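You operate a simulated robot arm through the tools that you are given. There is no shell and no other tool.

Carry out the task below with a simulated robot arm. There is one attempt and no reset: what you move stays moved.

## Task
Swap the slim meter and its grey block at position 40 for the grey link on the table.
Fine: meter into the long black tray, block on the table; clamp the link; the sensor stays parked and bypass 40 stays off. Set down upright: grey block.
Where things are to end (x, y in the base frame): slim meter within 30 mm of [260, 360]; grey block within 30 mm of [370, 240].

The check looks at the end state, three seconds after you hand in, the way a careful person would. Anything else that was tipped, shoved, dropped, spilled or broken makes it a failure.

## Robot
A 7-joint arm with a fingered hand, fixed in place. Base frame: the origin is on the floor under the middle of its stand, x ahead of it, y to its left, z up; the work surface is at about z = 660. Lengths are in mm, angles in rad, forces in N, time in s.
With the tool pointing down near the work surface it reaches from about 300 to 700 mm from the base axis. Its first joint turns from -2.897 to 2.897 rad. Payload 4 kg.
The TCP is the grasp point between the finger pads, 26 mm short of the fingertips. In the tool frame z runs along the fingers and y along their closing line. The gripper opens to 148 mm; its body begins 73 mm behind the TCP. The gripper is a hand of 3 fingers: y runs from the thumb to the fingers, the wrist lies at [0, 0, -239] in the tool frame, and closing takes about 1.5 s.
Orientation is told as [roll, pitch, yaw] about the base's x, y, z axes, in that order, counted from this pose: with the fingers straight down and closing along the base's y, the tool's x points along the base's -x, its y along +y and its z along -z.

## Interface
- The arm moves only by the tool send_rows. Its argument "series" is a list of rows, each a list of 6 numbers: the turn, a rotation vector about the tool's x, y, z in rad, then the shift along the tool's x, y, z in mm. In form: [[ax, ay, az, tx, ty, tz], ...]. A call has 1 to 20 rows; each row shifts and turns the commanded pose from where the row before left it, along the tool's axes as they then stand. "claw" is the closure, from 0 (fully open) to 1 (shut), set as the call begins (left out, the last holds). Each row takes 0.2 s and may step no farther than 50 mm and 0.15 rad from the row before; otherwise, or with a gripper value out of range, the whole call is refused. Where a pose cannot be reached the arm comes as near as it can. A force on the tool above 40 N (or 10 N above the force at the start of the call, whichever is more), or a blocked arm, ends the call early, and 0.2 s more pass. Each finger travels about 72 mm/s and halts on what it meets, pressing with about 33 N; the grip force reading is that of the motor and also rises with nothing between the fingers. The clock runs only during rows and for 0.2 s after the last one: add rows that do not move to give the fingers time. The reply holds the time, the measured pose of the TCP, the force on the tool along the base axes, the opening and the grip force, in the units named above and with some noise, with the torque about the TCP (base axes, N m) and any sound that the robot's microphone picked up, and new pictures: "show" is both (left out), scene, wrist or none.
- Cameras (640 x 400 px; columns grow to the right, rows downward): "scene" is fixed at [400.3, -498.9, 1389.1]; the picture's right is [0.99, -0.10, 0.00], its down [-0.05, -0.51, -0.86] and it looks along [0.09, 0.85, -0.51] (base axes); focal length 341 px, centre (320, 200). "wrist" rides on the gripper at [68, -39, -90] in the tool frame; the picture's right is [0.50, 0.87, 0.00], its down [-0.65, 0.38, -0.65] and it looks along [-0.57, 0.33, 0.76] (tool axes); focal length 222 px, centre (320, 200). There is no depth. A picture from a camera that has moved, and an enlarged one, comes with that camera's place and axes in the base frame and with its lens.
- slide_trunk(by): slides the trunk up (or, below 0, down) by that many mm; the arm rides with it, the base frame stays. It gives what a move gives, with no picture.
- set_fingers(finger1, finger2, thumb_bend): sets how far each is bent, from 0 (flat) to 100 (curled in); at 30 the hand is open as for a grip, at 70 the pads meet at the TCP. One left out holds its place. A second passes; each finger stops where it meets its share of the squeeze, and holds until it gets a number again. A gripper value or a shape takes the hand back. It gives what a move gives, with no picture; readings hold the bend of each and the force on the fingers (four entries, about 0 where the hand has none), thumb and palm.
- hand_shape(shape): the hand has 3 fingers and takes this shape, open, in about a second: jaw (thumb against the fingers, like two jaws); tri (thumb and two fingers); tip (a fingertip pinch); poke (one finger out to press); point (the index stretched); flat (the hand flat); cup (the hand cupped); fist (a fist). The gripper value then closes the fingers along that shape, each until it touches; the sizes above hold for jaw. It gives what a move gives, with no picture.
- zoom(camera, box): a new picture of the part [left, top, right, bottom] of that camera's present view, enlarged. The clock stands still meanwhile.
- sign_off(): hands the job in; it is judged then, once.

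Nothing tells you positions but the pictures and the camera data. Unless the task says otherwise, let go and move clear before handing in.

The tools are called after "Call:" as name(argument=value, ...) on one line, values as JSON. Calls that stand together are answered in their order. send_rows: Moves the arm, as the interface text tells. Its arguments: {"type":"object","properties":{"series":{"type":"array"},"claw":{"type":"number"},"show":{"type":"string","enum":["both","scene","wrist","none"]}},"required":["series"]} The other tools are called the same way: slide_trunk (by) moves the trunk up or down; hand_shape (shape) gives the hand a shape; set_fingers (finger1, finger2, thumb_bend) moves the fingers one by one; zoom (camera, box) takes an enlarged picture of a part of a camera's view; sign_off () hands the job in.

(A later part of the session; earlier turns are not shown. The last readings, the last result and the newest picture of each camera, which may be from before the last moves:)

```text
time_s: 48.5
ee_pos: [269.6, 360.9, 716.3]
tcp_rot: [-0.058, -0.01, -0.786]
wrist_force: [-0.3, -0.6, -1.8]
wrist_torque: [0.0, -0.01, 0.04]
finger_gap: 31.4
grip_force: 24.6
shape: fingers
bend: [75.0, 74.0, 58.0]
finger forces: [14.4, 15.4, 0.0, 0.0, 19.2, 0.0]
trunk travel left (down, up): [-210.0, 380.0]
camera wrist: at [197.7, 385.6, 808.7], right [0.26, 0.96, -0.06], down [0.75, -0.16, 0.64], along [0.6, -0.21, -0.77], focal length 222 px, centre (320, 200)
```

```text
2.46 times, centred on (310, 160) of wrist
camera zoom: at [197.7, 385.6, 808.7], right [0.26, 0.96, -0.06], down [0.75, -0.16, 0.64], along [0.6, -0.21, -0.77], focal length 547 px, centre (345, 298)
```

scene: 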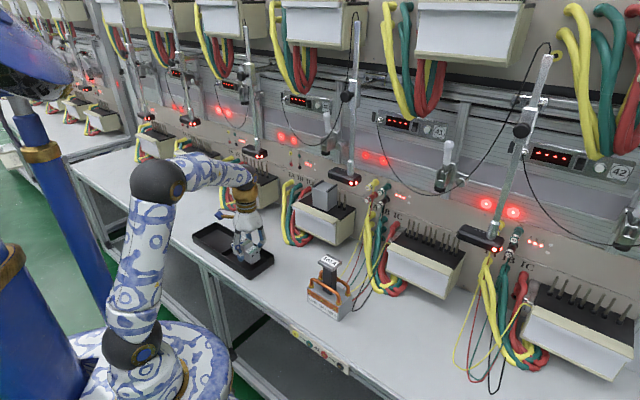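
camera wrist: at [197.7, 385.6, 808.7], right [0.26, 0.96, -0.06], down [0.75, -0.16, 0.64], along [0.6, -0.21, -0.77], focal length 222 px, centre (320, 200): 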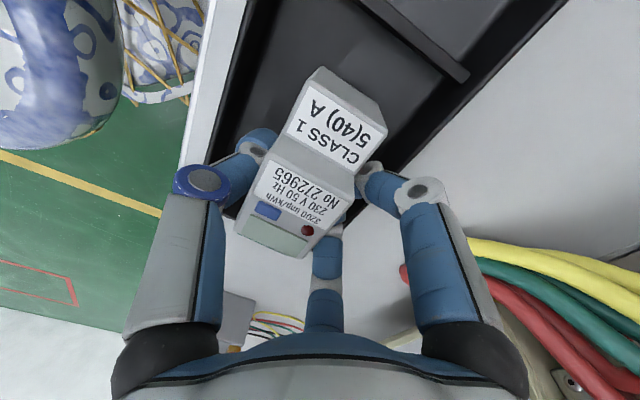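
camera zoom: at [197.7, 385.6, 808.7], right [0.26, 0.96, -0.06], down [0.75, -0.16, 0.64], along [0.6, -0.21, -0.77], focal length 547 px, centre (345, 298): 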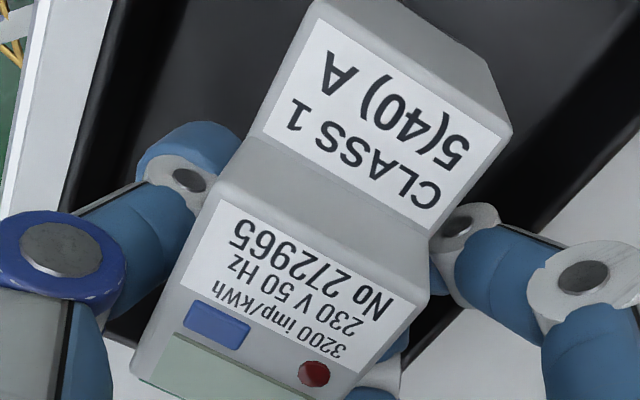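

Both sides have clearance. I'll lower the remaining distance in small steps and watch for floor contact.

Call:
send_rows(series=[[0, 0, 0, 0, 0, 4], [0, 0, 0, 0, 0, 4], [0, 0, 0, 0, 0, 2], [0, 0, 0, 0, 0, 0]], show="none")

Call:
send_rows(series=[[0, 0, 0, 0, 0, 1.5], [0, 0, 0, 0, 0, 0]], show="none")

Call:
send_rows(series=[[0, 0, 0, 0, 0, 1.5], [0, 0, 0, 0, 0, 0]], show="both")

Call:
zoom(camera="scene", box=[220, 225, 284, 275])

```text
time_s: 49.5
ee_pos: [269.1, 361.6, 707.7]
tcp_rot: [-0.058, -0.009, -0.786]
wrist_force: [0.6, -0.9, -1.4]
wrist_torque: [0.01, -0.04, 0.02]
finger_gap: 31.8
grip_force: 23.9
shape: fingers
bend: [75.0, 74.0, 58.0]
finger forces: [14.6, 15.6, 0.1, 0.0, 19.2, 0.1]
trunk travel left (down, up): [-210.0, 380.0]
```

```text
time_s: 50.1
ee_pos: [268.8, 361.7, 706.0]
tcp_rot: [-0.059, -0.01, -0.785]
wrist_force: [0.1, -1.6, -1.9]
wrist_torque: [0.05, -0.06, -0.01]
finger_gap: 31.4
grip_force: 24.1
shape: fingers
bend: [75.0, 74.0, 58.0]
finger forces: [14.6, 15.5, 0.0, 0.0, 19.2, 0.1]
trunk travel left (down, up): [-210.0, 380.0]
```

```text
time_s: 50.7
ee_pos: [268.5, 361.9, 705.0]
tcp_rot: [-0.06, -0.008, -0.784]
wrist_force: [-0.2, 0.2, -1.1]
wrist_torque: [-0.02, 0.0, -0.03]
finger_gap: 31.6
grip_force: 24.7
shape: fingers
bend: [75.0, 74.0, 58.0]
finger forces: [14.5, 15.5, 0.0, 0.0, 19.2, 0.0]
trunk travel left (down, up): [-210.0, 380.0]
camera wrist: at [196.9, 385.2, 796.2], right [0.26, 0.96, -0.06], down [0.75, -0.16, 0.64], along [0.6, -0.21, -0.77], focal length 222 px, centre (320, 200)
```

scene: 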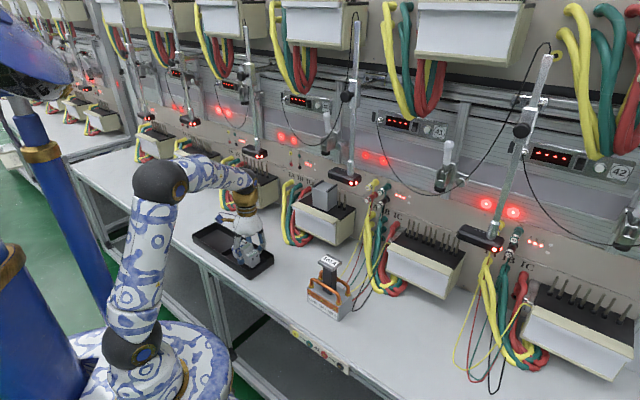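
wrist: 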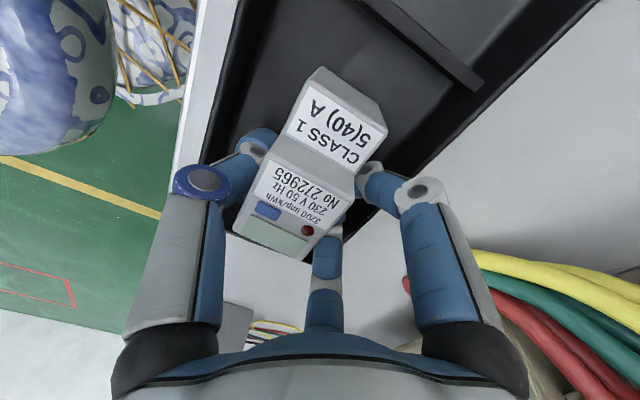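

```text
8.00 times, centred on (252, 250) of scene
camera zoom: at [400.3, -498.9, 1389.1], right [0.99, -0.1, 0.0], down [-0.05, -0.51, -0.86], along [0.09, 0.85, -0.51], focal length 2725 px, centre (864, -200)
```

zoom: 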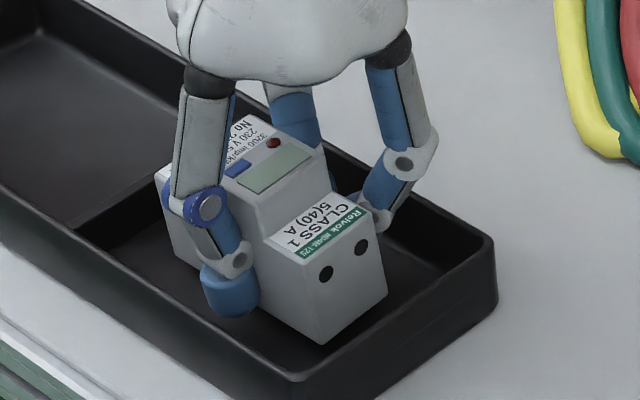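

No contact yet. I'll keep going in small steps.

Call:
send_rows(series=[[0, 0, 0, 0, 0, 2], [0, 0, 0, 0, 0, 0]], show="none")

Call:
send_rows(series=[[0, 0, 0, 0, 0, 1.5], [0, 0, 0, 0, 0, 0]], show="none")

Call:
send_rows(series=[[0, 0, 0, 0, 0, 1.5], [0, 0, 0, 0, 0, 0]], show="scene")

Call:
zoom(camera="scene", box=[220, 225, 284, 275])

```text
time_s: 51.3
ee_pos: [268.6, 361.8, 702.2]
tcp_rot: [-0.06, -0.009, -0.785]
wrist_force: [0.5, 0.1, -1.8]
wrist_torque: [0.01, -0.01, -0.06]
finger_gap: 31.5
grip_force: 24.3
shape: fingers
bend: [75.0, 74.0, 58.0]
finger forces: [14.4, 15.6, 0.1, 0.1, 19.2, 0.1]
trunk travel left (down, up): [-210.0, 380.0]
```

```text
time_s: 51.9
ee_pos: [267.8, 362.3, 700.5]
tcp_rot: [-0.059, -0.009, -0.787]
wrist_force: [-0.6, 0.0, -1.1]
wrist_torque: [0.0, 0.0, -0.02]
finger_gap: 31.7
grip_force: 24.7
shape: fingers
bend: [75.0, 74.0, 58.0]
finger forces: [14.5, 15.5, 0.0, 0.0, 19.2, 0.0]
trunk travel left (down, up): [-210.0, 380.0]
```

```text
time_s: 52.5
ee_pos: [268.8, 362.0, 698.9]
tcp_rot: [-0.06, -0.009, -0.786]
wrist_force: [0.5, -0.2, -0.8]
wrist_torque: [0.0, 0.05, 0.0]
finger_gap: 31.2
grip_force: 24.7
shape: fingers
bend: [75.0, 74.0, 58.0]
finger forces: [14.9, 15.4, 0.0, 0.0, 19.3, 0.0]
trunk travel left (down, up): [-210.0, 380.0]
```

scene: 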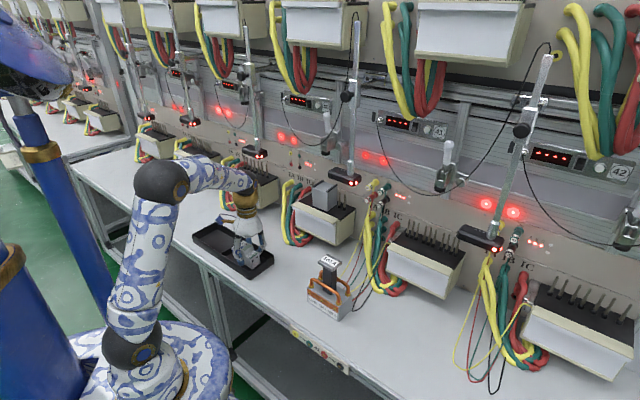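

```text
8.00 times, centred on (252, 250) of scene
camera zoom: at [400.3, -498.9, 1389.1], right [0.99, -0.1, 0.0], down [-0.05, -0.51, -0.86], along [0.09, 0.85, -0.51], focal length 2725 px, centre (864, -200)
```

zoom: 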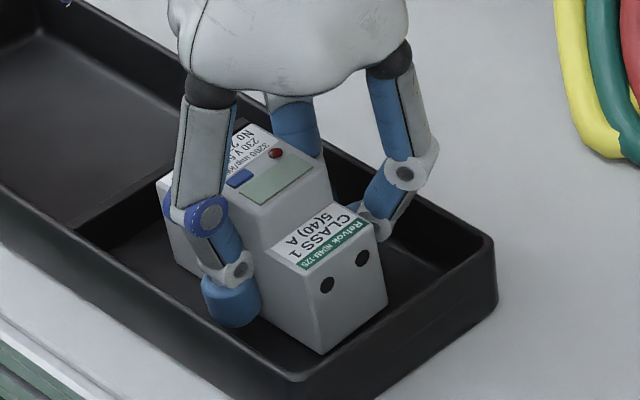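

Call:
send_rows(series=[[0, 0, 0, 0, 0, 1.5], [0, 0, 0, 0, 0, 0]], show="none")

Call:
send_rows(series=[[0, 0, 0, 0, 0, 1.5], [0, 0, 0, 0, 0, 0]], show="none")

Call:
zoom(camera="scene", box=[220, 225, 284, 275])

```text
time_s: 53.1
ee_pos: [267.9, 361.1, 696.5]
tcp_rot: [-0.058, -0.008, -0.785]
wrist_force: [0.3, 1.9, 5.9]
wrist_torque: [-0.08, 0.13, -0.07]
finger_gap: 30.9
grip_force: 25.1
shape: fingers
bend: [75.0, 74.0, 59.0]
finger forces: [16.1, 16.6, 0.0, 0.0, 18.5, 0.1]
trunk travel left (down, up): [-210.0, 380.0]
```

```text
time_s: 53.7
ee_pos: [268.7, 360.9, 696.1]
tcp_rot: [-0.058, -0.009, -0.785]
wrist_force: [0.8, 4.5, 18.0]
wrist_torque: [-0.23, 0.33, -0.05]
finger_gap: 31.2
grip_force: 27.7
shape: fingers
bend: [75.0, 75.0, 59.0]
finger forces: [18.5, 18.3, 0.0, 0.1, 18.8, 0.0]
trunk travel left (down, up): [-210.0, 380.0]
```

```text
8.00 times, centred on (252, 250) of scene
camera zoom: at [400.3, -498.9, 1389.1], right [0.99, -0.1, 0.0], down [-0.05, -0.51, -0.86], along [0.09, 0.85, -0.51], focal length 2725 px, centre (864, -200)
```

zoom: 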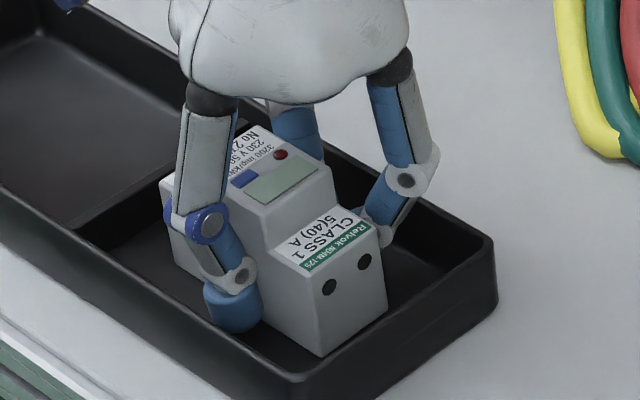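

The meter is on the tray floor, with contact at TCP z≈697. I'll ease off 1 mm and open the fingers slightly, since the walls are close.

Call:
send_rows(series=[[0, 0, 0, 0, 0, -1], [0, 0, 0, 0, 0, 0]], show="none")

Call:
set_fingers(finger1=71, finger2=71, thumb_bend=57)

Call:
zoom(camera="scene", box=[220, 225, 284, 275])

Call:
zoom(camera="wrist", box=[180, 80, 440, 240])

```text
time_s: 54.3
ee_pos: [268.0, 360.7, 697.3]
tcp_rot: [-0.057, -0.009, -0.785]
wrist_force: [1.4, 4.9, 13.3]
wrist_torque: [-0.16, 0.23, -0.1]
finger_gap: 31.2
grip_force: 27.8
shape: fingers
bend: [75.0, 75.0, 59.0]
finger forces: [18.2, 18.1, 0.1, 0.0, 18.6, 0.0]
trunk travel left (down, up): [-210.0, 380.0]
```

```text
time_s: 55.3
ee_pos: [267.9, 359.8, 697.4]
tcp_rot: [-0.058, -0.01, -0.786]
wrist_force: [1.2, -0.4, 5.1]
wrist_torque: [-0.1, 0.05, 0.0]
finger_gap: 33.7
grip_force: 7.4
shape: fingers
bend: [71.0, 68.0, 53.0]
finger forces: [5.1, 4.9, 0.0, 0.1, 5.5, 0.1]
trunk travel left (down, up): [-210.0, 380.0]
```

```text
8.00 times, centred on (252, 250) of scene
camera zoom: at [400.3, -498.9, 1389.1], right [0.99, -0.1, 0.0], down [-0.05, -0.51, -0.86], along [0.09, 0.85, -0.51], focal length 2725 px, centre (864, -200)
```

zoom: 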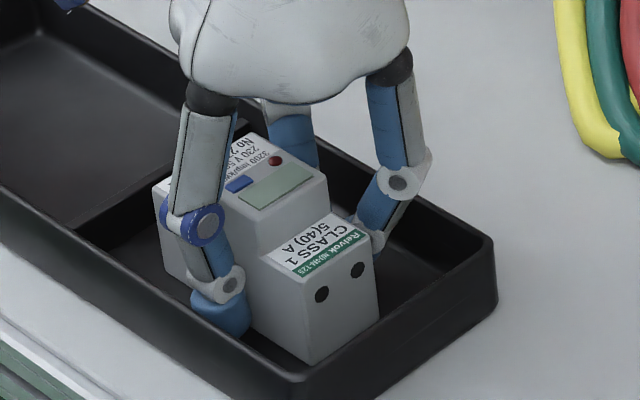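

```text
2.46 times, centred on (310, 160) of wrist
camera zoom: at [196.9, 384.1, 788.8], right [0.26, 0.96, -0.06], down [0.75, -0.16, 0.64], along [0.6, -0.21, -0.77], focal length 547 px, centre (345, 298)
```

zoom: 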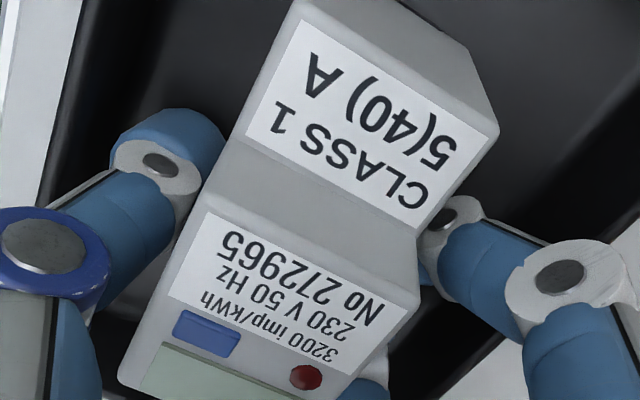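

Call:
set_fingers(finger1=65, finger2=65, thumb_bend=53)

Call:
zoom(camera="scene", box=[220, 225, 284, 275])

Call:
zoom(camera="wrist", box=[180, 80, 440, 240])

```text
time_s: 56.3
ee_pos: [268.8, 359.0, 695.7]
tcp_rot: [-0.058, -0.009, -0.785]
wrist_force: [-1.2, -0.6, 0.3]
wrist_torque: [-0.02, 0.0, 0.0]
finger_gap: 36.7
grip_force: 0.9
shape: fingers
bend: [65.0, 65.0, 52.0]
finger forces: [0.5, 0.5, 0.1, 0.0, 1.4, 0.0]
trunk travel left (down, up): [-210.0, 380.0]
```

```text
8.00 times, centred on (252, 250) of scene
camera zoom: at [400.3, -498.9, 1389.1], right [0.99, -0.1, 0.0], down [-0.05, -0.51, -0.86], along [0.09, 0.85, -0.51], focal length 2725 px, centre (864, -200)
```

zoom: 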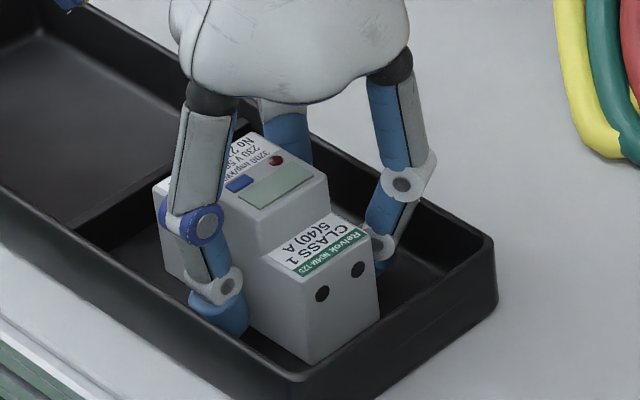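

```text
2.46 times, centred on (310, 160) of wrist
camera zoom: at [196.9, 384.3, 788.8], right [0.26, 0.96, -0.06], down [0.75, -0.16, 0.64], along [0.6, -0.21, -0.77], focal length 547 px, centre (345, 298)
```

zoom: 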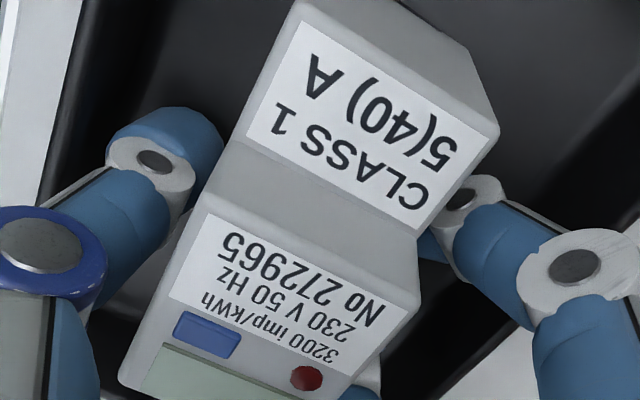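

Call:
set_fingers(finger1=61, finger2=61, thumb_bend=51)

Call:
zoom(camera="scene", box=[220, 225, 284, 275])

Call:
zoom(camera="wrist", box=[180, 80, 440, 240])

```text
time_s: 57.3
ee_pos: [268.2, 360.2, 697.4]
tcp_rot: [-0.059, -0.009, -0.785]
wrist_force: [0.4, 0.7, 3.4]
wrist_torque: [0.02, 0.01, -0.01]
finger_gap: 41.9
grip_force: 1.3
shape: fingers
bend: [62.0, 62.0, 51.0]
finger forces: [2.2, 1.1, 0.0, 0.1, 0.0, 0.0]
trunk travel left (down, up): [-210.0, 380.0]
```

```text
8.00 times, centred on (252, 250) of scene
camera zoom: at [400.3, -498.9, 1389.1], right [0.99, -0.1, 0.0], down [-0.05, -0.51, -0.86], along [0.09, 0.85, -0.51], focal length 2725 px, centre (864, -200)
```

zoom: 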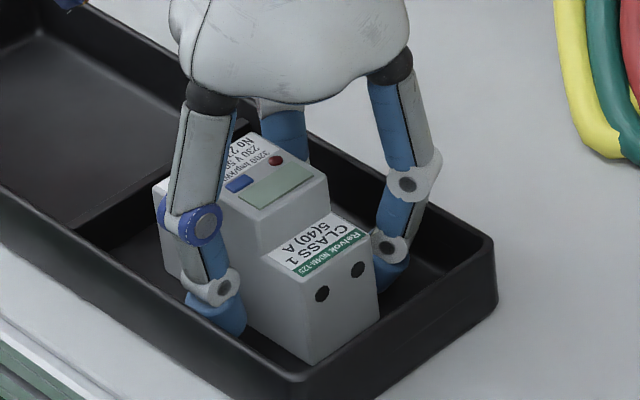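

```text
2.46 times, centred on (310, 160) of wrist
camera zoom: at [196.9, 384.3, 788.9], right [0.26, 0.96, -0.06], down [0.75, -0.16, 0.64], along [0.61, -0.21, -0.77], focal length 547 px, centre (345, 298)
```

zoom: 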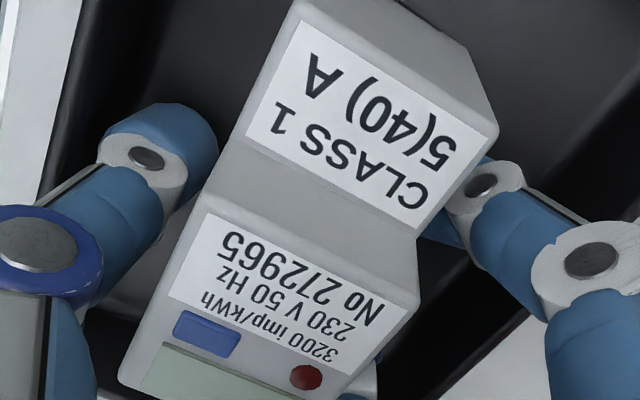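

The meter is resting free: the thumb reads zero and the finger pads are apart. I'll lift the hand straight up out of the tray.

Call:
send_rows(series=[[0, 0, 0, 0, -0.3, -5], [0, 0, 0, 0, -0.6, -10], [0, 0, 0, 0, -0.6, -10], [0, 0, 0, 0, -1.2, -20], [0, 0, 0, 0, -2, -35], [0, 0, 0, 0, -2, -35]], show="both")

Call:
zoom(camera="scene", box=[190, 210, 286, 280])

```text
time_s: 58.7
ee_pos: [267.4, 361.3, 813.1]
tcp_rot: [-0.059, -0.007, -0.784]
wrist_force: [-0.2, 0.5, 0.1]
wrist_torque: [0.0, -0.02, 0.02]
finger_gap: 42.9
grip_force: 0.1
shape: fingers
bend: [61.0, 61.0, 51.0]
finger forces: [0.1, 0.0, 0.0, 0.0, 0.0, 0.1]
trunk travel left (down, up): [-210.0, 380.0]
camera wrist: at [196.0, 385.2, 905.7], right [0.26, 0.96, -0.06], down [0.75, -0.16, 0.64], along [0.6, -0.21, -0.77], focal length 222 px, centre (320, 200)
```

scene: 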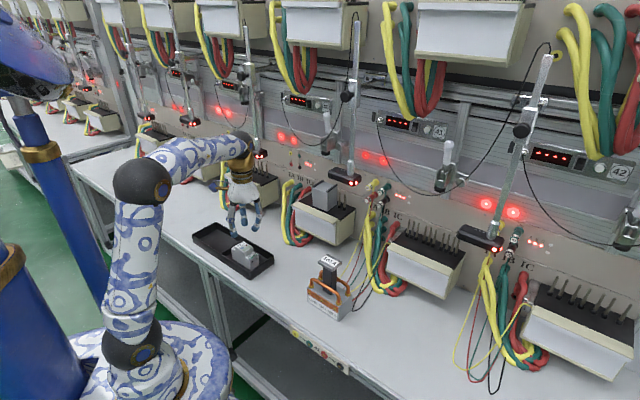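
wrist: 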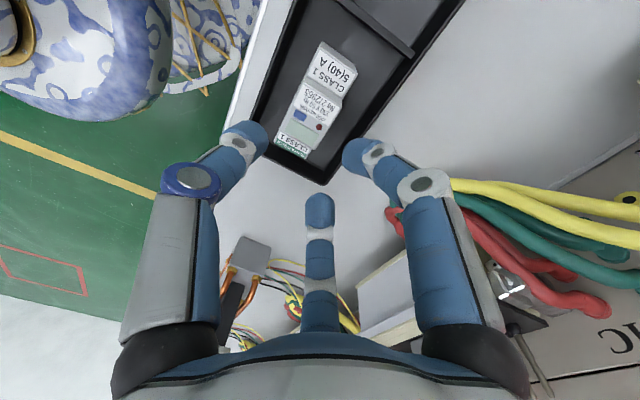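

```text
5.71 times, centred on (238, 245) of scene
camera zoom: at [400.3, -498.9, 1389.1], right [0.99, -0.1, 0.0], down [-0.05, -0.51, -0.86], along [0.09, 0.85, -0.51], focal length 1946 px, centre (789, -57)
```

zoom: 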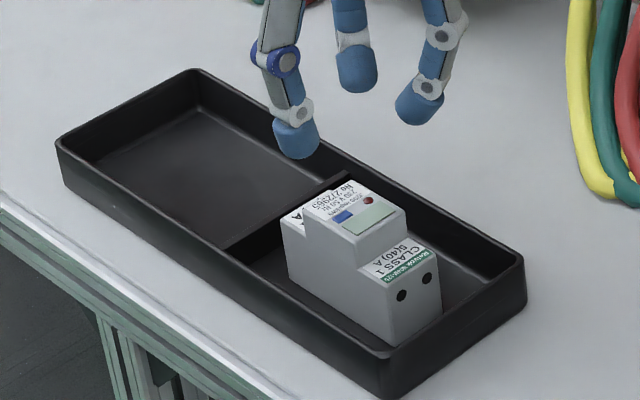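

The meter lies flat in the right compartment at about (252, 349), within the 30 mm limit. Now I'll look at the grey block and the empty space above it.

Call:
zoom(camera="scene", box=[298, 170, 362, 220])

Call:
zoom(camera="scene", box=[305, 175, 353, 205])

Call:
zoom(camera="scene", box=[290, 100, 370, 180])

```text
8.00 times, centred on (330, 195) of scene
camera zoom: at [400.3, -498.9, 1389.1], right [0.99, -0.1, 0.0], down [-0.05, -0.51, -0.86], along [0.09, 0.85, -0.51], focal length 2725 px, centre (240, 240)
```

zoom: 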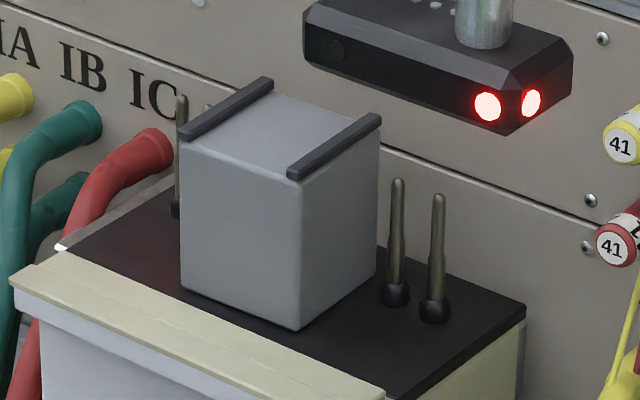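

```text
13.33 times, centred on (329, 190) of scene
camera zoom: at [400.3, -498.9, 1389.1], right [0.99, -0.1, 0.0], down [-0.05, -0.51, -0.86], along [0.09, 0.85, -0.51], focal length 4541 px, centre (200, 333)
```

zoom: 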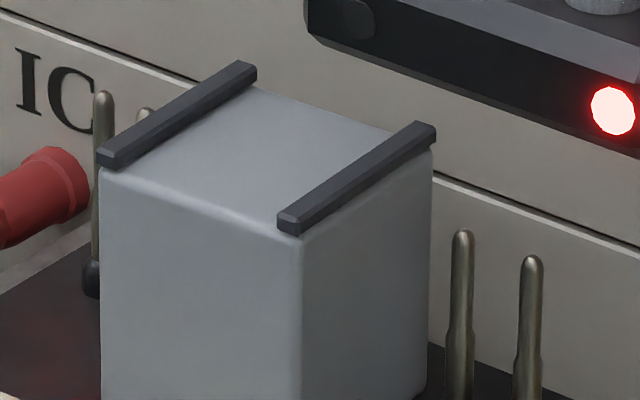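

```text
5.00 times, centred on (330, 140) of scene
camera zoom: at [400.3, -498.9, 1389.1], right [0.99, -0.1, 0.0], down [-0.05, -0.51, -0.86], along [0.09, 0.85, -0.51], focal length 1703 px, centre (270, 500)
```

zoom: 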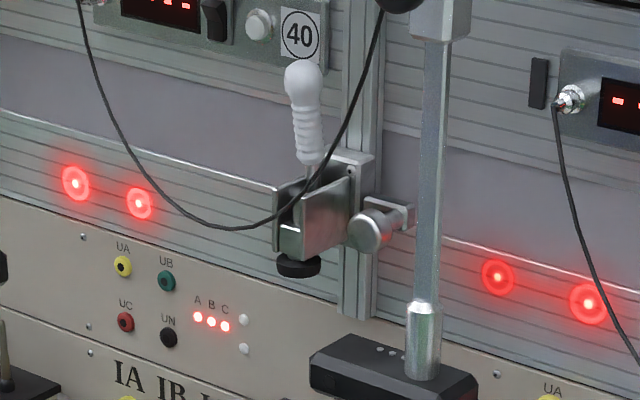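

The block hasn't moved. Pins stand close on both sides of it, so I'll grip its front half with the fingers angled 30° below horizontal. First I'll level the tool, rise and turn back to face the station.

Call:
zoom(camera="scene", box=[306, 195, 346, 220])

Call:
send_rows(series=[[-0.06, 0, 0, 0, 0, -30], [0, 0, 0, 0, 0, -30], [0, 0, 0, 0, 0, -30], [0, 0, 0, 0, 0, -30], [0, 0, -0.131, 0, 0, 0], [0, 0, -0.131, 0, 0, 0], [0, 0, -0.131, 0, 0, 0], [0, 0, -0.131, 0, 0, 0], [0, 0, -0.131, 0, 0, 0], [0, 0, -0.131, 0, 0, 0], [0, 0, -0.131, 0, 0, 0], [0, 0, -0.131, 0, 0, 0], [0, 0, -0.131, 0, 0, 0], [0, 0, -0.131, 0, 0, 0], [0, 0, -0.131, 0, 0, 0], [0, 0, -0.13, 0, 0, 0]], show="none")

```text
16.00 times, centred on (326, 208) of scene
camera zoom: at [400.3, -498.9, 1389.1], right [0.99, -0.1, 0.0], down [-0.05, -0.51, -0.86], along [0.09, 0.85, -0.51], focal length 5450 px, centre (224, 80)
```

zoom: 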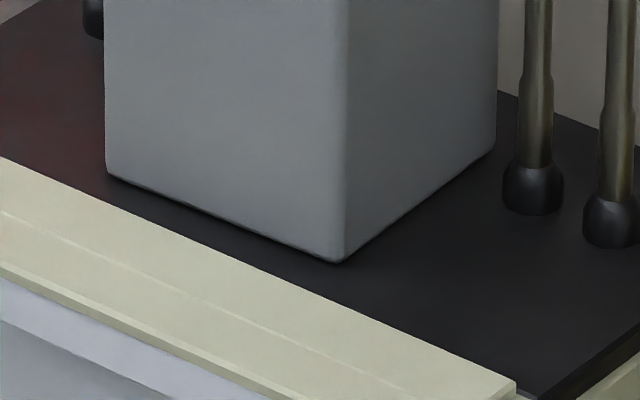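

```text
time_s: 62.1
ee_pos: [266.5, 363.2, 931.6]
tcp_rot: [-0.01, -0.002, 0.789]
wrist_force: [-0.1, 0.4, 0.3]
wrist_torque: [0.0, 0.02, 0.02]
finger_gap: 43.1
grip_force: 0.1
shape: fingers
bend: [61.0, 61.0, 51.0]
finger forces: [0.0, 0.1, 0.1, 0.0, 0.0, 0.0]
trunk travel left (down, up): [-210.0, 380.0]
```

I saved a close reference picture of the block's seat for placing the link later. Now I'll move in front of the block and tilt the fingers toward it.

Call:
send_rows(series=[[0, 0, 0, -23.6, -24.5, 0], [0, 0, 0, -23.6, -24.5, 0], [0, 0, 0, -23.6, -24.5, 0], [0, 0, 0, -23.6, -24.5, 0], [0, -0.131, 0, 0, 0, 0], [0, -0.131, 0, 0, 0, 0], [0, -0.131, 0, 0, 0, 0], [0, -0.131, 0, 0, 0, 0], [0, -0.131, 0, 0, 0, 0], [0, -0.131, 0, 0, 0, 0], [0, -0.131, 0, 0, 0, 0], [0, -0.131, 0, 0, 0, 0]], show="both")

Call:
set_fingers(finger1=57, finger2=57, thumb_bend=38)

```text
time_s: 64.7
ee_pos: [404.7, 361.3, 932.9]
tcp_rot: [-0.02, -1.053, 0.803]
wrist_force: [0.3, 0.3, -0.2]
wrist_torque: [-0.02, 0.0, -0.02]
finger_gap: 43.2
grip_force: 0.0
shape: fingers
bend: [61.0, 61.0, 51.0]
finger forces: [0.0, 0.1, 0.0, 0.0, 0.0, 0.0]
trunk travel left (down, up): [-210.0, 380.0]
camera wrist: at [353.4, 253.9, 919.3], right [-0.79, 0.43, -0.44], down [-0.45, 0.1, 0.89], along [0.43, 0.9, 0.11], focal length 222 px, centre (320, 200)
```

scene: 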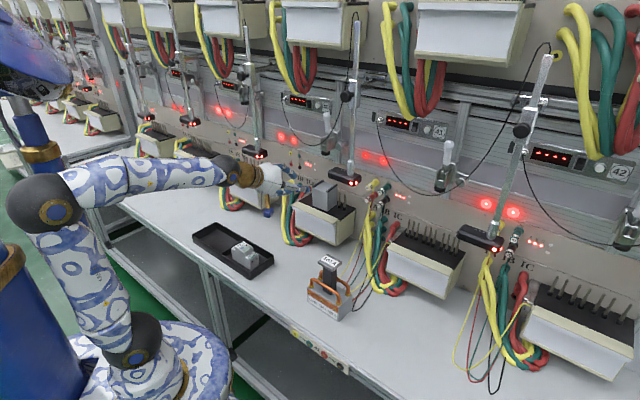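
wrist: 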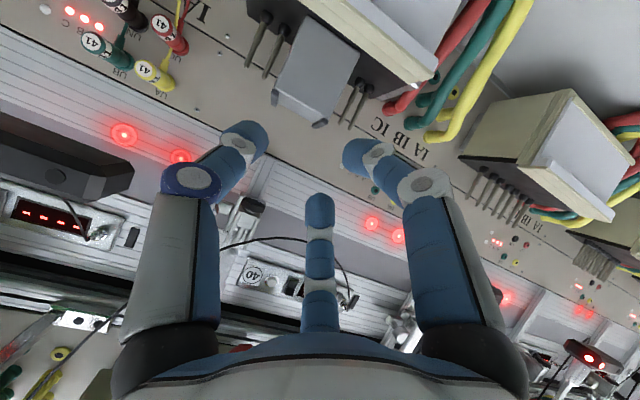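

```text
time_s: 65.7
ee_pos: [404.3, 361.3, 932.7]
tcp_rot: [-0.019, -1.048, 0.803]
wrist_force: [0.2, 0.2, 0.2]
wrist_torque: [0.0, 0.04, 0.01]
finger_gap: 73.5
grip_force: 0.0
shape: fingers
bend: [56.0, 56.0, 38.0]
finger forces: [0.0, 0.0, 0.0, 0.1, 0.0, 0.0]
trunk travel left (down, up): [-210.0, 380.0]
```

Fingers are set with a 73 mm gap. I'll lower to grip height in front of the block and check the alignment.

Call:
send_rows(series=[[0, 0, 0, 20.5, 0, 11.8], [0, 0, 0, 20.5, 0, 11.8], [0, 0, 0, 20.5, 0, 11.8]], show="both")

Call:
zoom(camera="scene", box=[260, 160, 356, 220])

Call:
zoom(camera="wrist", box=[180, 20, 420, 180])

```text
time_s: 66.5
ee_pos: [403.2, 362.2, 860.8]
tcp_rot: [-0.017, -1.052, 0.801]
wrist_force: [0.2, 0.3, -0.4]
wrist_torque: [-0.03, -0.02, 0.03]
finger_gap: 73.5
grip_force: 0.0
shape: fingers
bend: [56.0, 56.0, 38.0]
finger forces: [0.0, 0.0, 0.0, 0.0, 0.0, 0.0]
trunk travel left (down, up): [-210.0, 380.0]
camera wrist: at [352.9, 254.5, 848.3], right [-0.79, 0.43, -0.44], down [-0.44, 0.1, 0.89], along [0.43, 0.9, 0.11], focal length 222 px, centre (320, 200)
```

scene: 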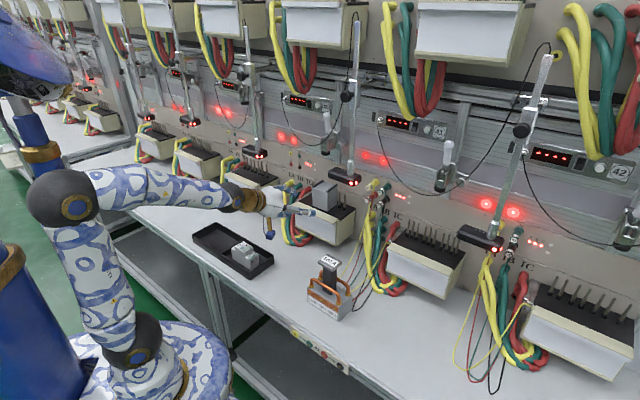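
wrist: 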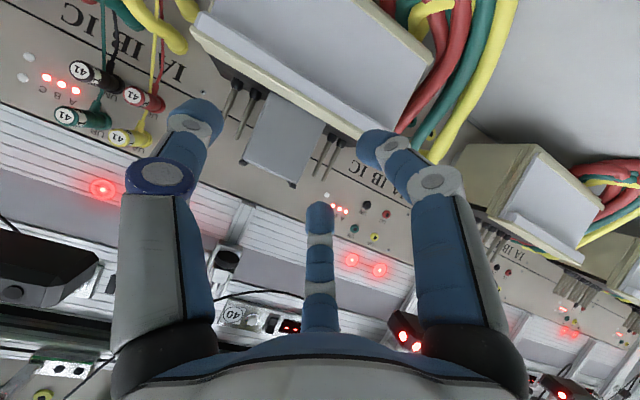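

```text
6.67 times, centred on (308, 190) of scene
camera zoom: at [400.3, -498.9, 1389.1], right [0.99, -0.1, 0.0], down [-0.05, -0.51, -0.86], along [0.09, 0.85, -0.51], focal length 2271 px, centre (400, 267)
```

zoom: 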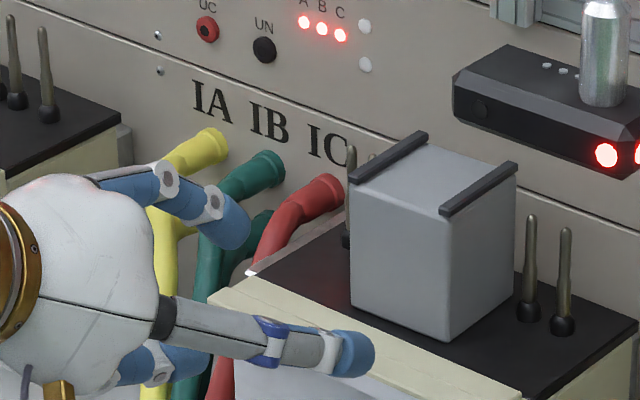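

```text
2.50 times, centred on (300, 100) of wrist
camera zoom: at [352.9, 254.5, 848.3], right [-0.79, 0.43, -0.44], down [-0.44, 0.1, 0.89], along [0.43, 0.9, 0.11], focal length 555 px, centre (370, 450)
```

zoom: 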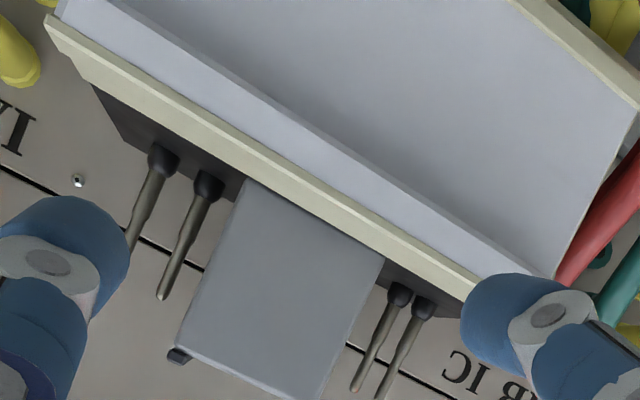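

The lower finger hangs close to the terminal's rim height. I'll bring the two fingers closer together and open the thumb more, then re-check.

Call:
set_fingers(finger1=66, finger2=66, thumb_bend=35)

Call:
send_rows(series=[[0, 0, 0, -2, 5, 0]], show="both")

Call:
zoom(camera="scene", box=[260, 160, 356, 220])

Call:
zoom(camera="wrist", box=[160, 40, 440, 220])

```text
time_s: 67.5
ee_pos: [403.7, 361.8, 861.7]
tcp_rot: [-0.02, -1.049, 0.803]
wrist_force: [0.5, 0.5, -0.2]
wrist_torque: [0.0, -0.01, -0.01]
finger_gap: 66.5
grip_force: 0.1
shape: fingers
bend: [66.0, 66.0, 35.0]
finger forces: [0.0, 0.0, 0.0, 0.1, 0.0, 0.0]
trunk travel left (down, up): [-210.0, 380.0]
```

```text
time_s: 67.9
ee_pos: [400.5, 365.5, 863.2]
tcp_rot: [-0.019, -1.051, 0.805]
wrist_force: [0.1, 0.8, 0.2]
wrist_torque: [0.01, 0.0, 0.03]
finger_gap: 66.4
grip_force: 0.0
shape: fingers
bend: [66.0, 66.0, 35.0]
finger forces: [0.0, 0.0, 0.1, 0.0, 0.0, 0.0]
trunk travel left (down, up): [-210.0, 380.0]
camera wrist: at [350.5, 257.8, 850.2], right [-0.79, 0.43, -0.44], down [-0.44, 0.1, 0.89], along [0.43, 0.9, 0.11], focal length 222 px, centre (320, 200)
```

scene: 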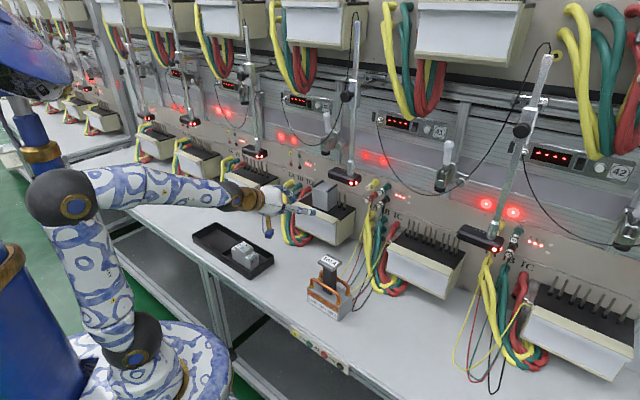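
wrist: 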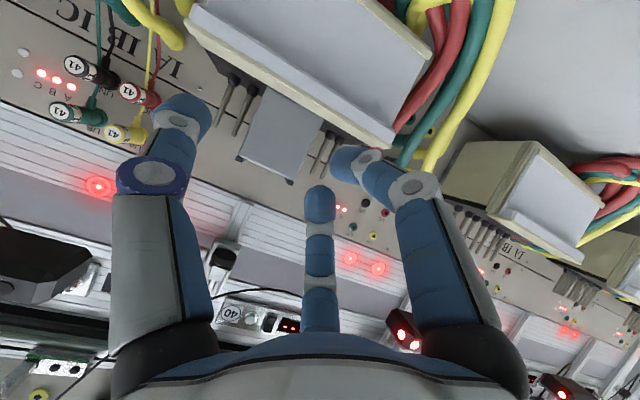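

```text
6.67 times, centred on (308, 190) of scene
camera zoom: at [400.3, -498.9, 1389.1], right [0.99, -0.1, 0.0], down [-0.05, -0.51, -0.86], along [0.09, 0.85, -0.51], focal length 2271 px, centre (400, 267)
```

zoom: 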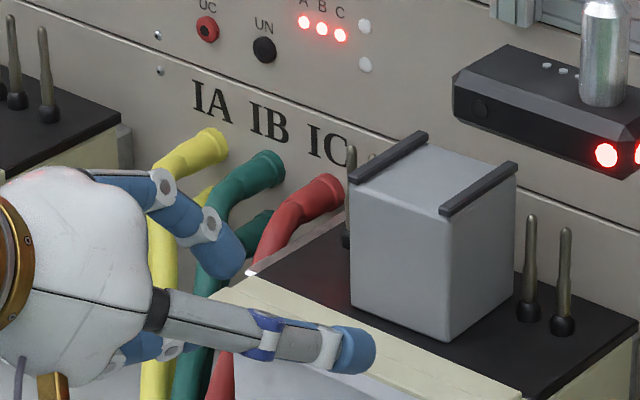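

```text
2.22 times, centred on (300, 130) of wrist
camera zoom: at [350.5, 257.8, 850.2], right [-0.79, 0.43, -0.44], down [-0.44, 0.1, 0.89], along [0.43, 0.9, 0.11], focal length 494 px, centre (364, 356)
```

zoom: 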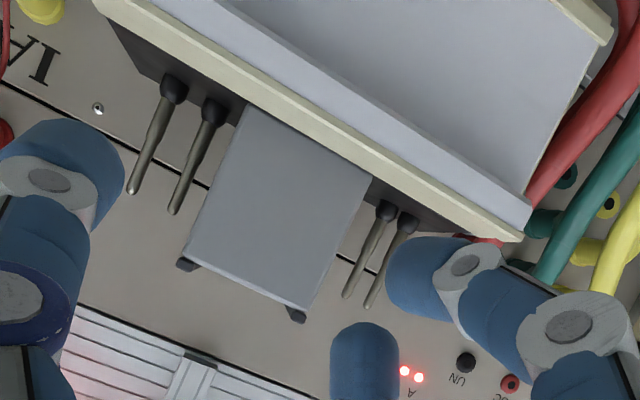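

The grip is open and clear of the block on both sides. I'll raise 4 mm and move forward in stages.

Call:
send_rows(series=[[0, 0, 0, -13.5, -0.4, 14.9], [0, 0, 0, -10, -0.4, 17.3], [0, 0, 0, -10, -0.4, 17.3]], show="both")

Call:
zoom(camera="scene", box=[280, 160, 360, 220])

Call:
zoom(camera="wrist", box=[160, 40, 440, 220])

```text
time_s: 68.7
ee_pos: [432.6, 396.4, 866.7]
tcp_rot: [-0.032, -1.049, 0.816]
wrist_force: [-0.1, 0.2, 0.3]
wrist_torque: [0.01, -0.01, -0.02]
finger_gap: 66.7
grip_force: 0.0
shape: fingers
bend: [66.0, 66.0, 35.0]
finger forces: [0.0, 0.1, 0.0, 0.0, 0.0, 0.1]
out of reach, approached as far as the arm can: row 2, 3
trunk travel left (down, up): [-210.0, 380.0]
camera wrist: at [381.9, 288.8, 854.5], right [-0.78, 0.43, -0.45], down [-0.45, 0.11, 0.89], along [0.43, 0.9, 0.11], focal length 222 px, centre (320, 200)
```

scene: 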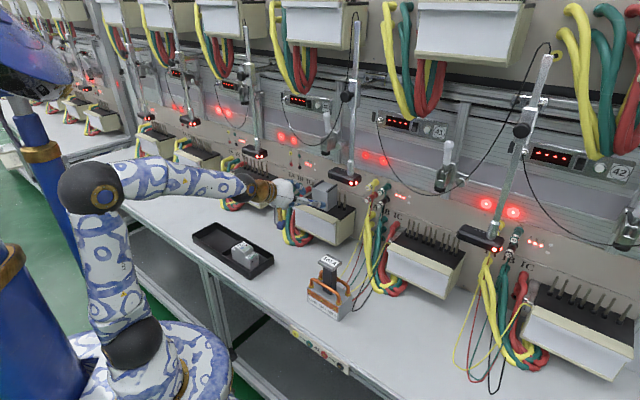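
wrist: 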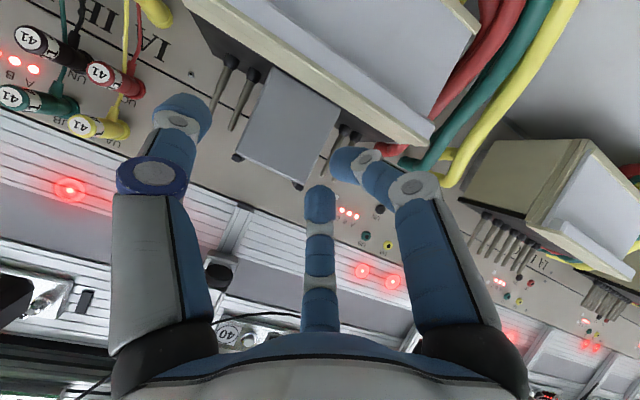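

```text
6.67 times, centred on (320, 190) of scene
camera zoom: at [400.3, -498.9, 1389.1], right [0.99, -0.1, 0.0], down [-0.05, -0.51, -0.86], along [0.09, 0.85, -0.51], focal length 2271 px, centre (320, 267)
```

zoom: 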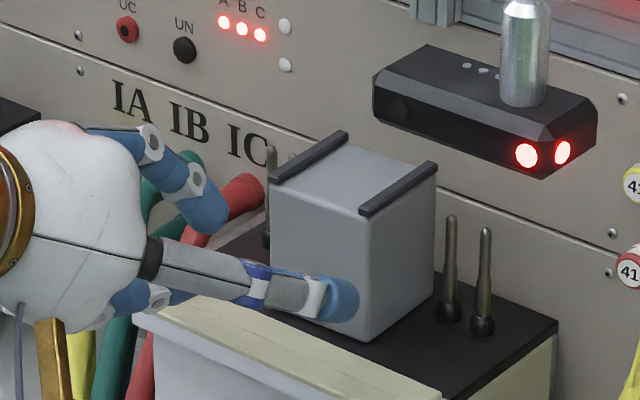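

```text
2.22 times, centred on (300, 130) of wrist
camera zoom: at [381.9, 288.8, 854.5], right [-0.78, 0.43, -0.45], down [-0.45, 0.11, 0.89], along [0.43, 0.9, 0.11], focal length 494 px, centre (364, 356)
```

zoom: 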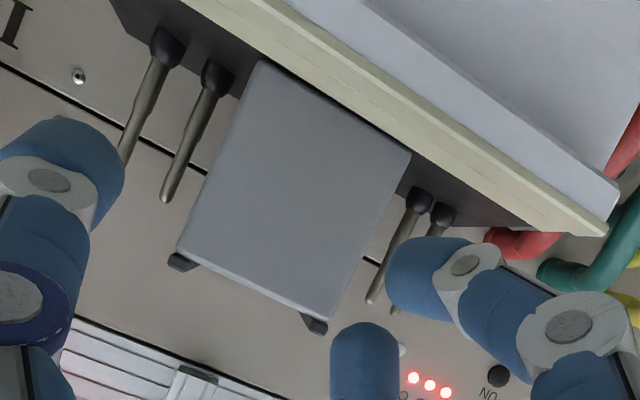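

The wrist joint is at its limit again. I'll back off a little and trade trunk height for arm height to free it.

Call:
send_rows(series=[[0, 0, 0, 10, 0, -17.3], [0, 0, 0, -20, 0, -11.5], [0, 0, 0, -20, 0, -11.5], [0, 0, 0, -21, 0, -12]], show="none")

Call:
slide_trunk(by=-70)

Call:
send_rows(series=[[0, 0, 0, -20, 0, -11.5], [0, 0, 0, -20, 0, -11.5], [0, 0, 0, -21, 0, -12]], show="none")

Call:
slide_trunk(by=-70)

```text
time_s: 69.7
ee_pos: [424.6, 389.8, 936.1]
tcp_rot: [-0.017, -1.049, 0.803]
wrist_force: [-0.2, 0.2, 0.7]
wrist_torque: [-0.01, -0.01, -0.02]
finger_gap: 66.5
grip_force: 0.0
shape: fingers
bend: [66.0, 66.0, 35.0]
finger forces: [0.1, 0.0, 0.0, 0.0, 0.0, 0.1]
out of reach, approached as far as the arm can: row 1
trunk travel left (down, up): [-210.0, 380.0]
```

```text
time_s: 70.7
ee_pos: [424.2, 388.2, 865.9]
tcp_rot: [-0.018, -1.048, 0.804]
wrist_force: [-0.2, 0.3, 0.7]
wrist_torque: [0.02, -0.03, 0.01]
finger_gap: 66.7
grip_force: 0.0
shape: fingers
bend: [66.0, 66.0, 35.0]
finger forces: [0.1, 0.1, 0.0, 0.1, 0.1, 0.0]
trunk travel left (down, up): [-140.0, 450.0]
```

```text
time_s: 71.5
ee_pos: [421.8, 390.7, 937.0]
tcp_rot: [-0.018, -1.049, 0.803]
wrist_force: [-0.1, 0.3, 0.6]
wrist_torque: [0.01, 0.01, 0.0]
finger_gap: 66.7
grip_force: 0.0
shape: fingers
bend: [66.0, 66.0, 35.0]
finger forces: [0.0, 0.1, 0.1, 0.1, 0.0, 0.1]
trunk travel left (down, up): [-140.0, 450.0]
```

```text
time_s: 72.6
ee_pos: [421.5, 390.5, 866.3]
tcp_rot: [-0.018, -1.049, 0.804]
wrist_force: [-0.3, -0.2, 0.0]
wrist_torque: [0.0, 0.02, -0.02]
finger_gap: 66.8
grip_force: 0.0
shape: fingers
bend: [66.0, 66.0, 35.0]
finger forces: [0.0, 0.0, 0.1, 0.0, 0.0, 0.0]
trunk travel left (down, up): [-70.0, 520.0]
```

Call:
send_rows(series=[[0, 0, 0, -8.75, -0.95, 15.15], [0, 0, 0, -8.75, -0.95, 15.15]], show="both")

Call:
zoom(camera="scene", box=[290, 160, 370, 220])

Call:
zoom(camera="wrist", box=[160, 40, 440, 220])

```text
time_s: 73.2
ee_pos: [446.7, 413.4, 866.7]
tcp_rot: [-0.02, -1.05, 0.803]
wrist_force: [0.1, 0.2, 0.0]
wrist_torque: [-0.03, 0.01, 0.01]
finger_gap: 66.8
grip_force: 0.1
shape: fingers
bend: [66.0, 66.0, 35.0]
finger forces: [0.0, 0.0, 0.0, 0.1, 0.1, 0.1]
trunk travel left (down, up): [-70.0, 520.0]
camera wrist: at [396.7, 306.6, 854.7], right [-0.79, 0.43, -0.44], down [-0.44, 0.1, 0.89], along [0.43, 0.9, 0.11], focal length 222 px, centre (320, 200)
```

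scene: 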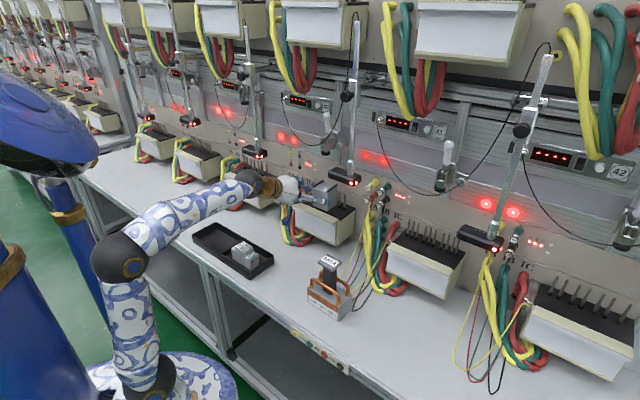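
wrist: 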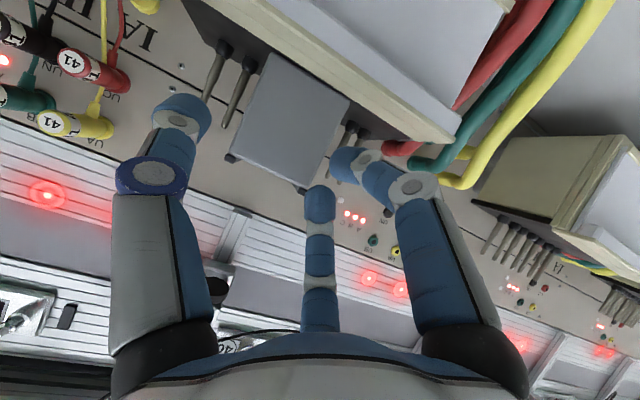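

```text
6.67 times, centred on (330, 190) of scene
camera zoom: at [400.3, -498.9, 1389.1], right [0.99, -0.1, 0.0], down [-0.05, -0.51, -0.86], along [0.09, 0.85, -0.51], focal length 2271 px, centre (253, 267)
```

zoom: 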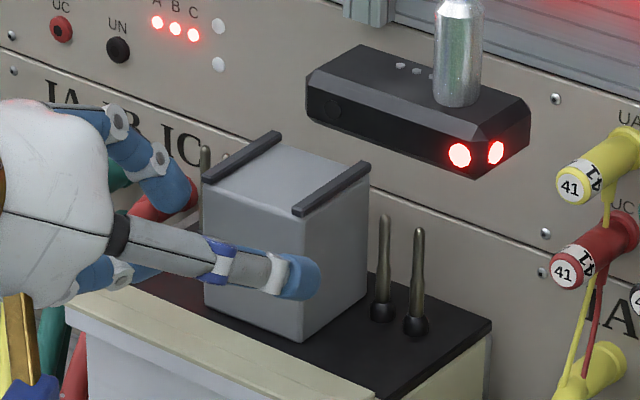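

```text
2.22 times, centred on (300, 130) of wrist
camera zoom: at [396.7, 306.6, 854.7], right [-0.79, 0.43, -0.44], down [-0.44, 0.1, 0.89], along [0.43, 0.9, 0.11], focal length 494 px, centre (364, 356)
```

zoom: 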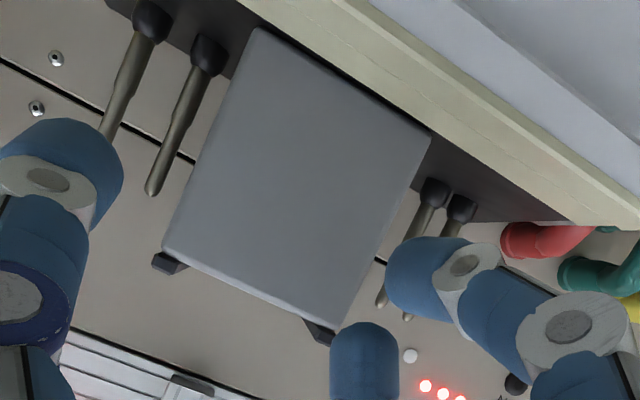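

Call:
send_rows(series=[[0, 0, 0, -9, -0.3, 15.6], [0, 0, 0, -9, -0.3, 15.6]], show="both")

Call:
zoom(camera="scene", box=[290, 160, 370, 220])

Call:
zoom(camera="wrist", box=[160, 40, 440, 220])

```text
time_s: 73.8
ee_pos: [472.5, 439.5, 868.7]
tcp_rot: [-0.019, -1.051, 0.803]
wrist_force: [0.0, -0.3, 0.5]
wrist_torque: [0.0, 0.0, 0.03]
finger_gap: 66.9
grip_force: 0.1
shape: fingers
bend: [66.0, 66.0, 35.0]
finger forces: [0.0, 0.0, 0.0, 0.0, 0.0, 0.1]
trunk travel left (down, up): [-70.0, 520.0]
camera wrist: at [421.8, 331.8, 854.9], right [-0.79, 0.43, -0.44], down [-0.44, 0.1, 0.89], along [0.43, 0.9, 0.11], focal length 222 px, centre (320, 200)
```

scene: 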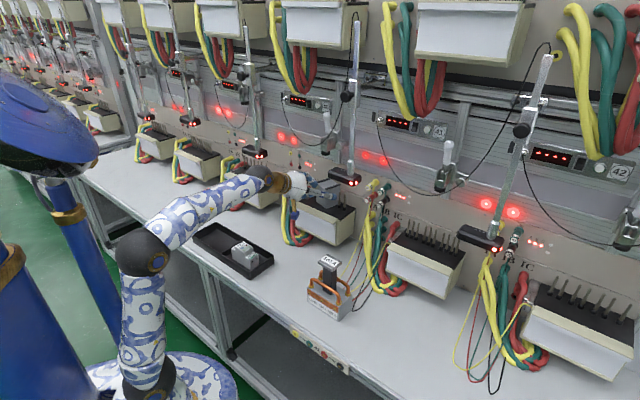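
wrist: 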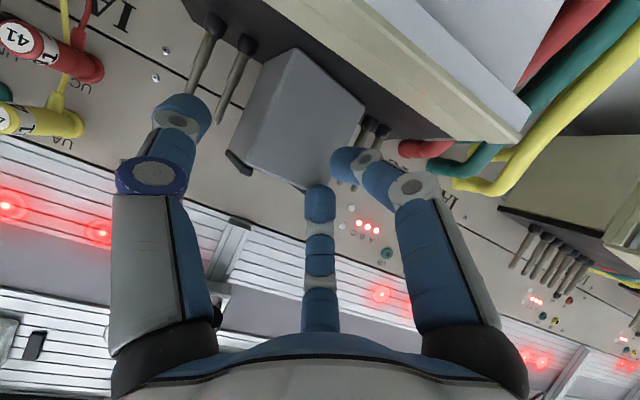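

```text
6.67 times, centred on (330, 190) of scene
camera zoom: at [400.3, -498.9, 1389.1], right [0.99, -0.1, 0.0], down [-0.05, -0.51, -0.86], along [0.09, 0.85, -0.51], focal length 2271 px, centre (253, 267)
```

zoom: 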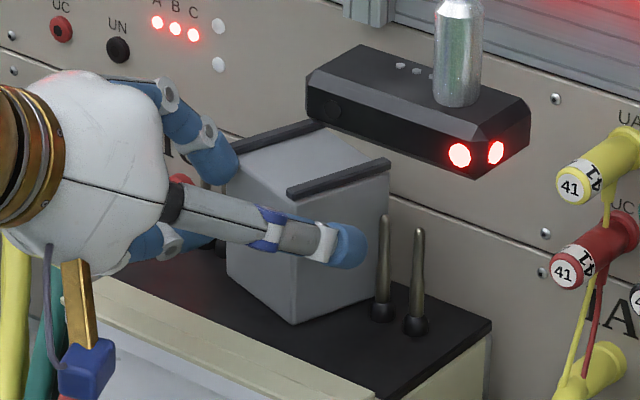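

```text
2.22 times, centred on (300, 130) of wrist
camera zoom: at [421.8, 331.8, 854.9], right [-0.79, 0.43, -0.44], down [-0.44, 0.1, 0.89], along [0.43, 0.9, 0.11], focal length 494 px, centre (364, 356)
```

zoom: 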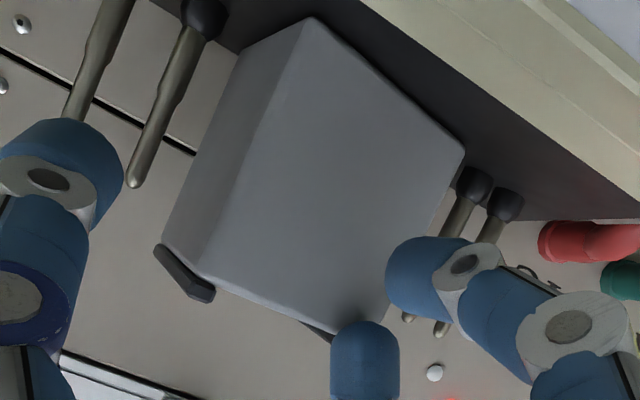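

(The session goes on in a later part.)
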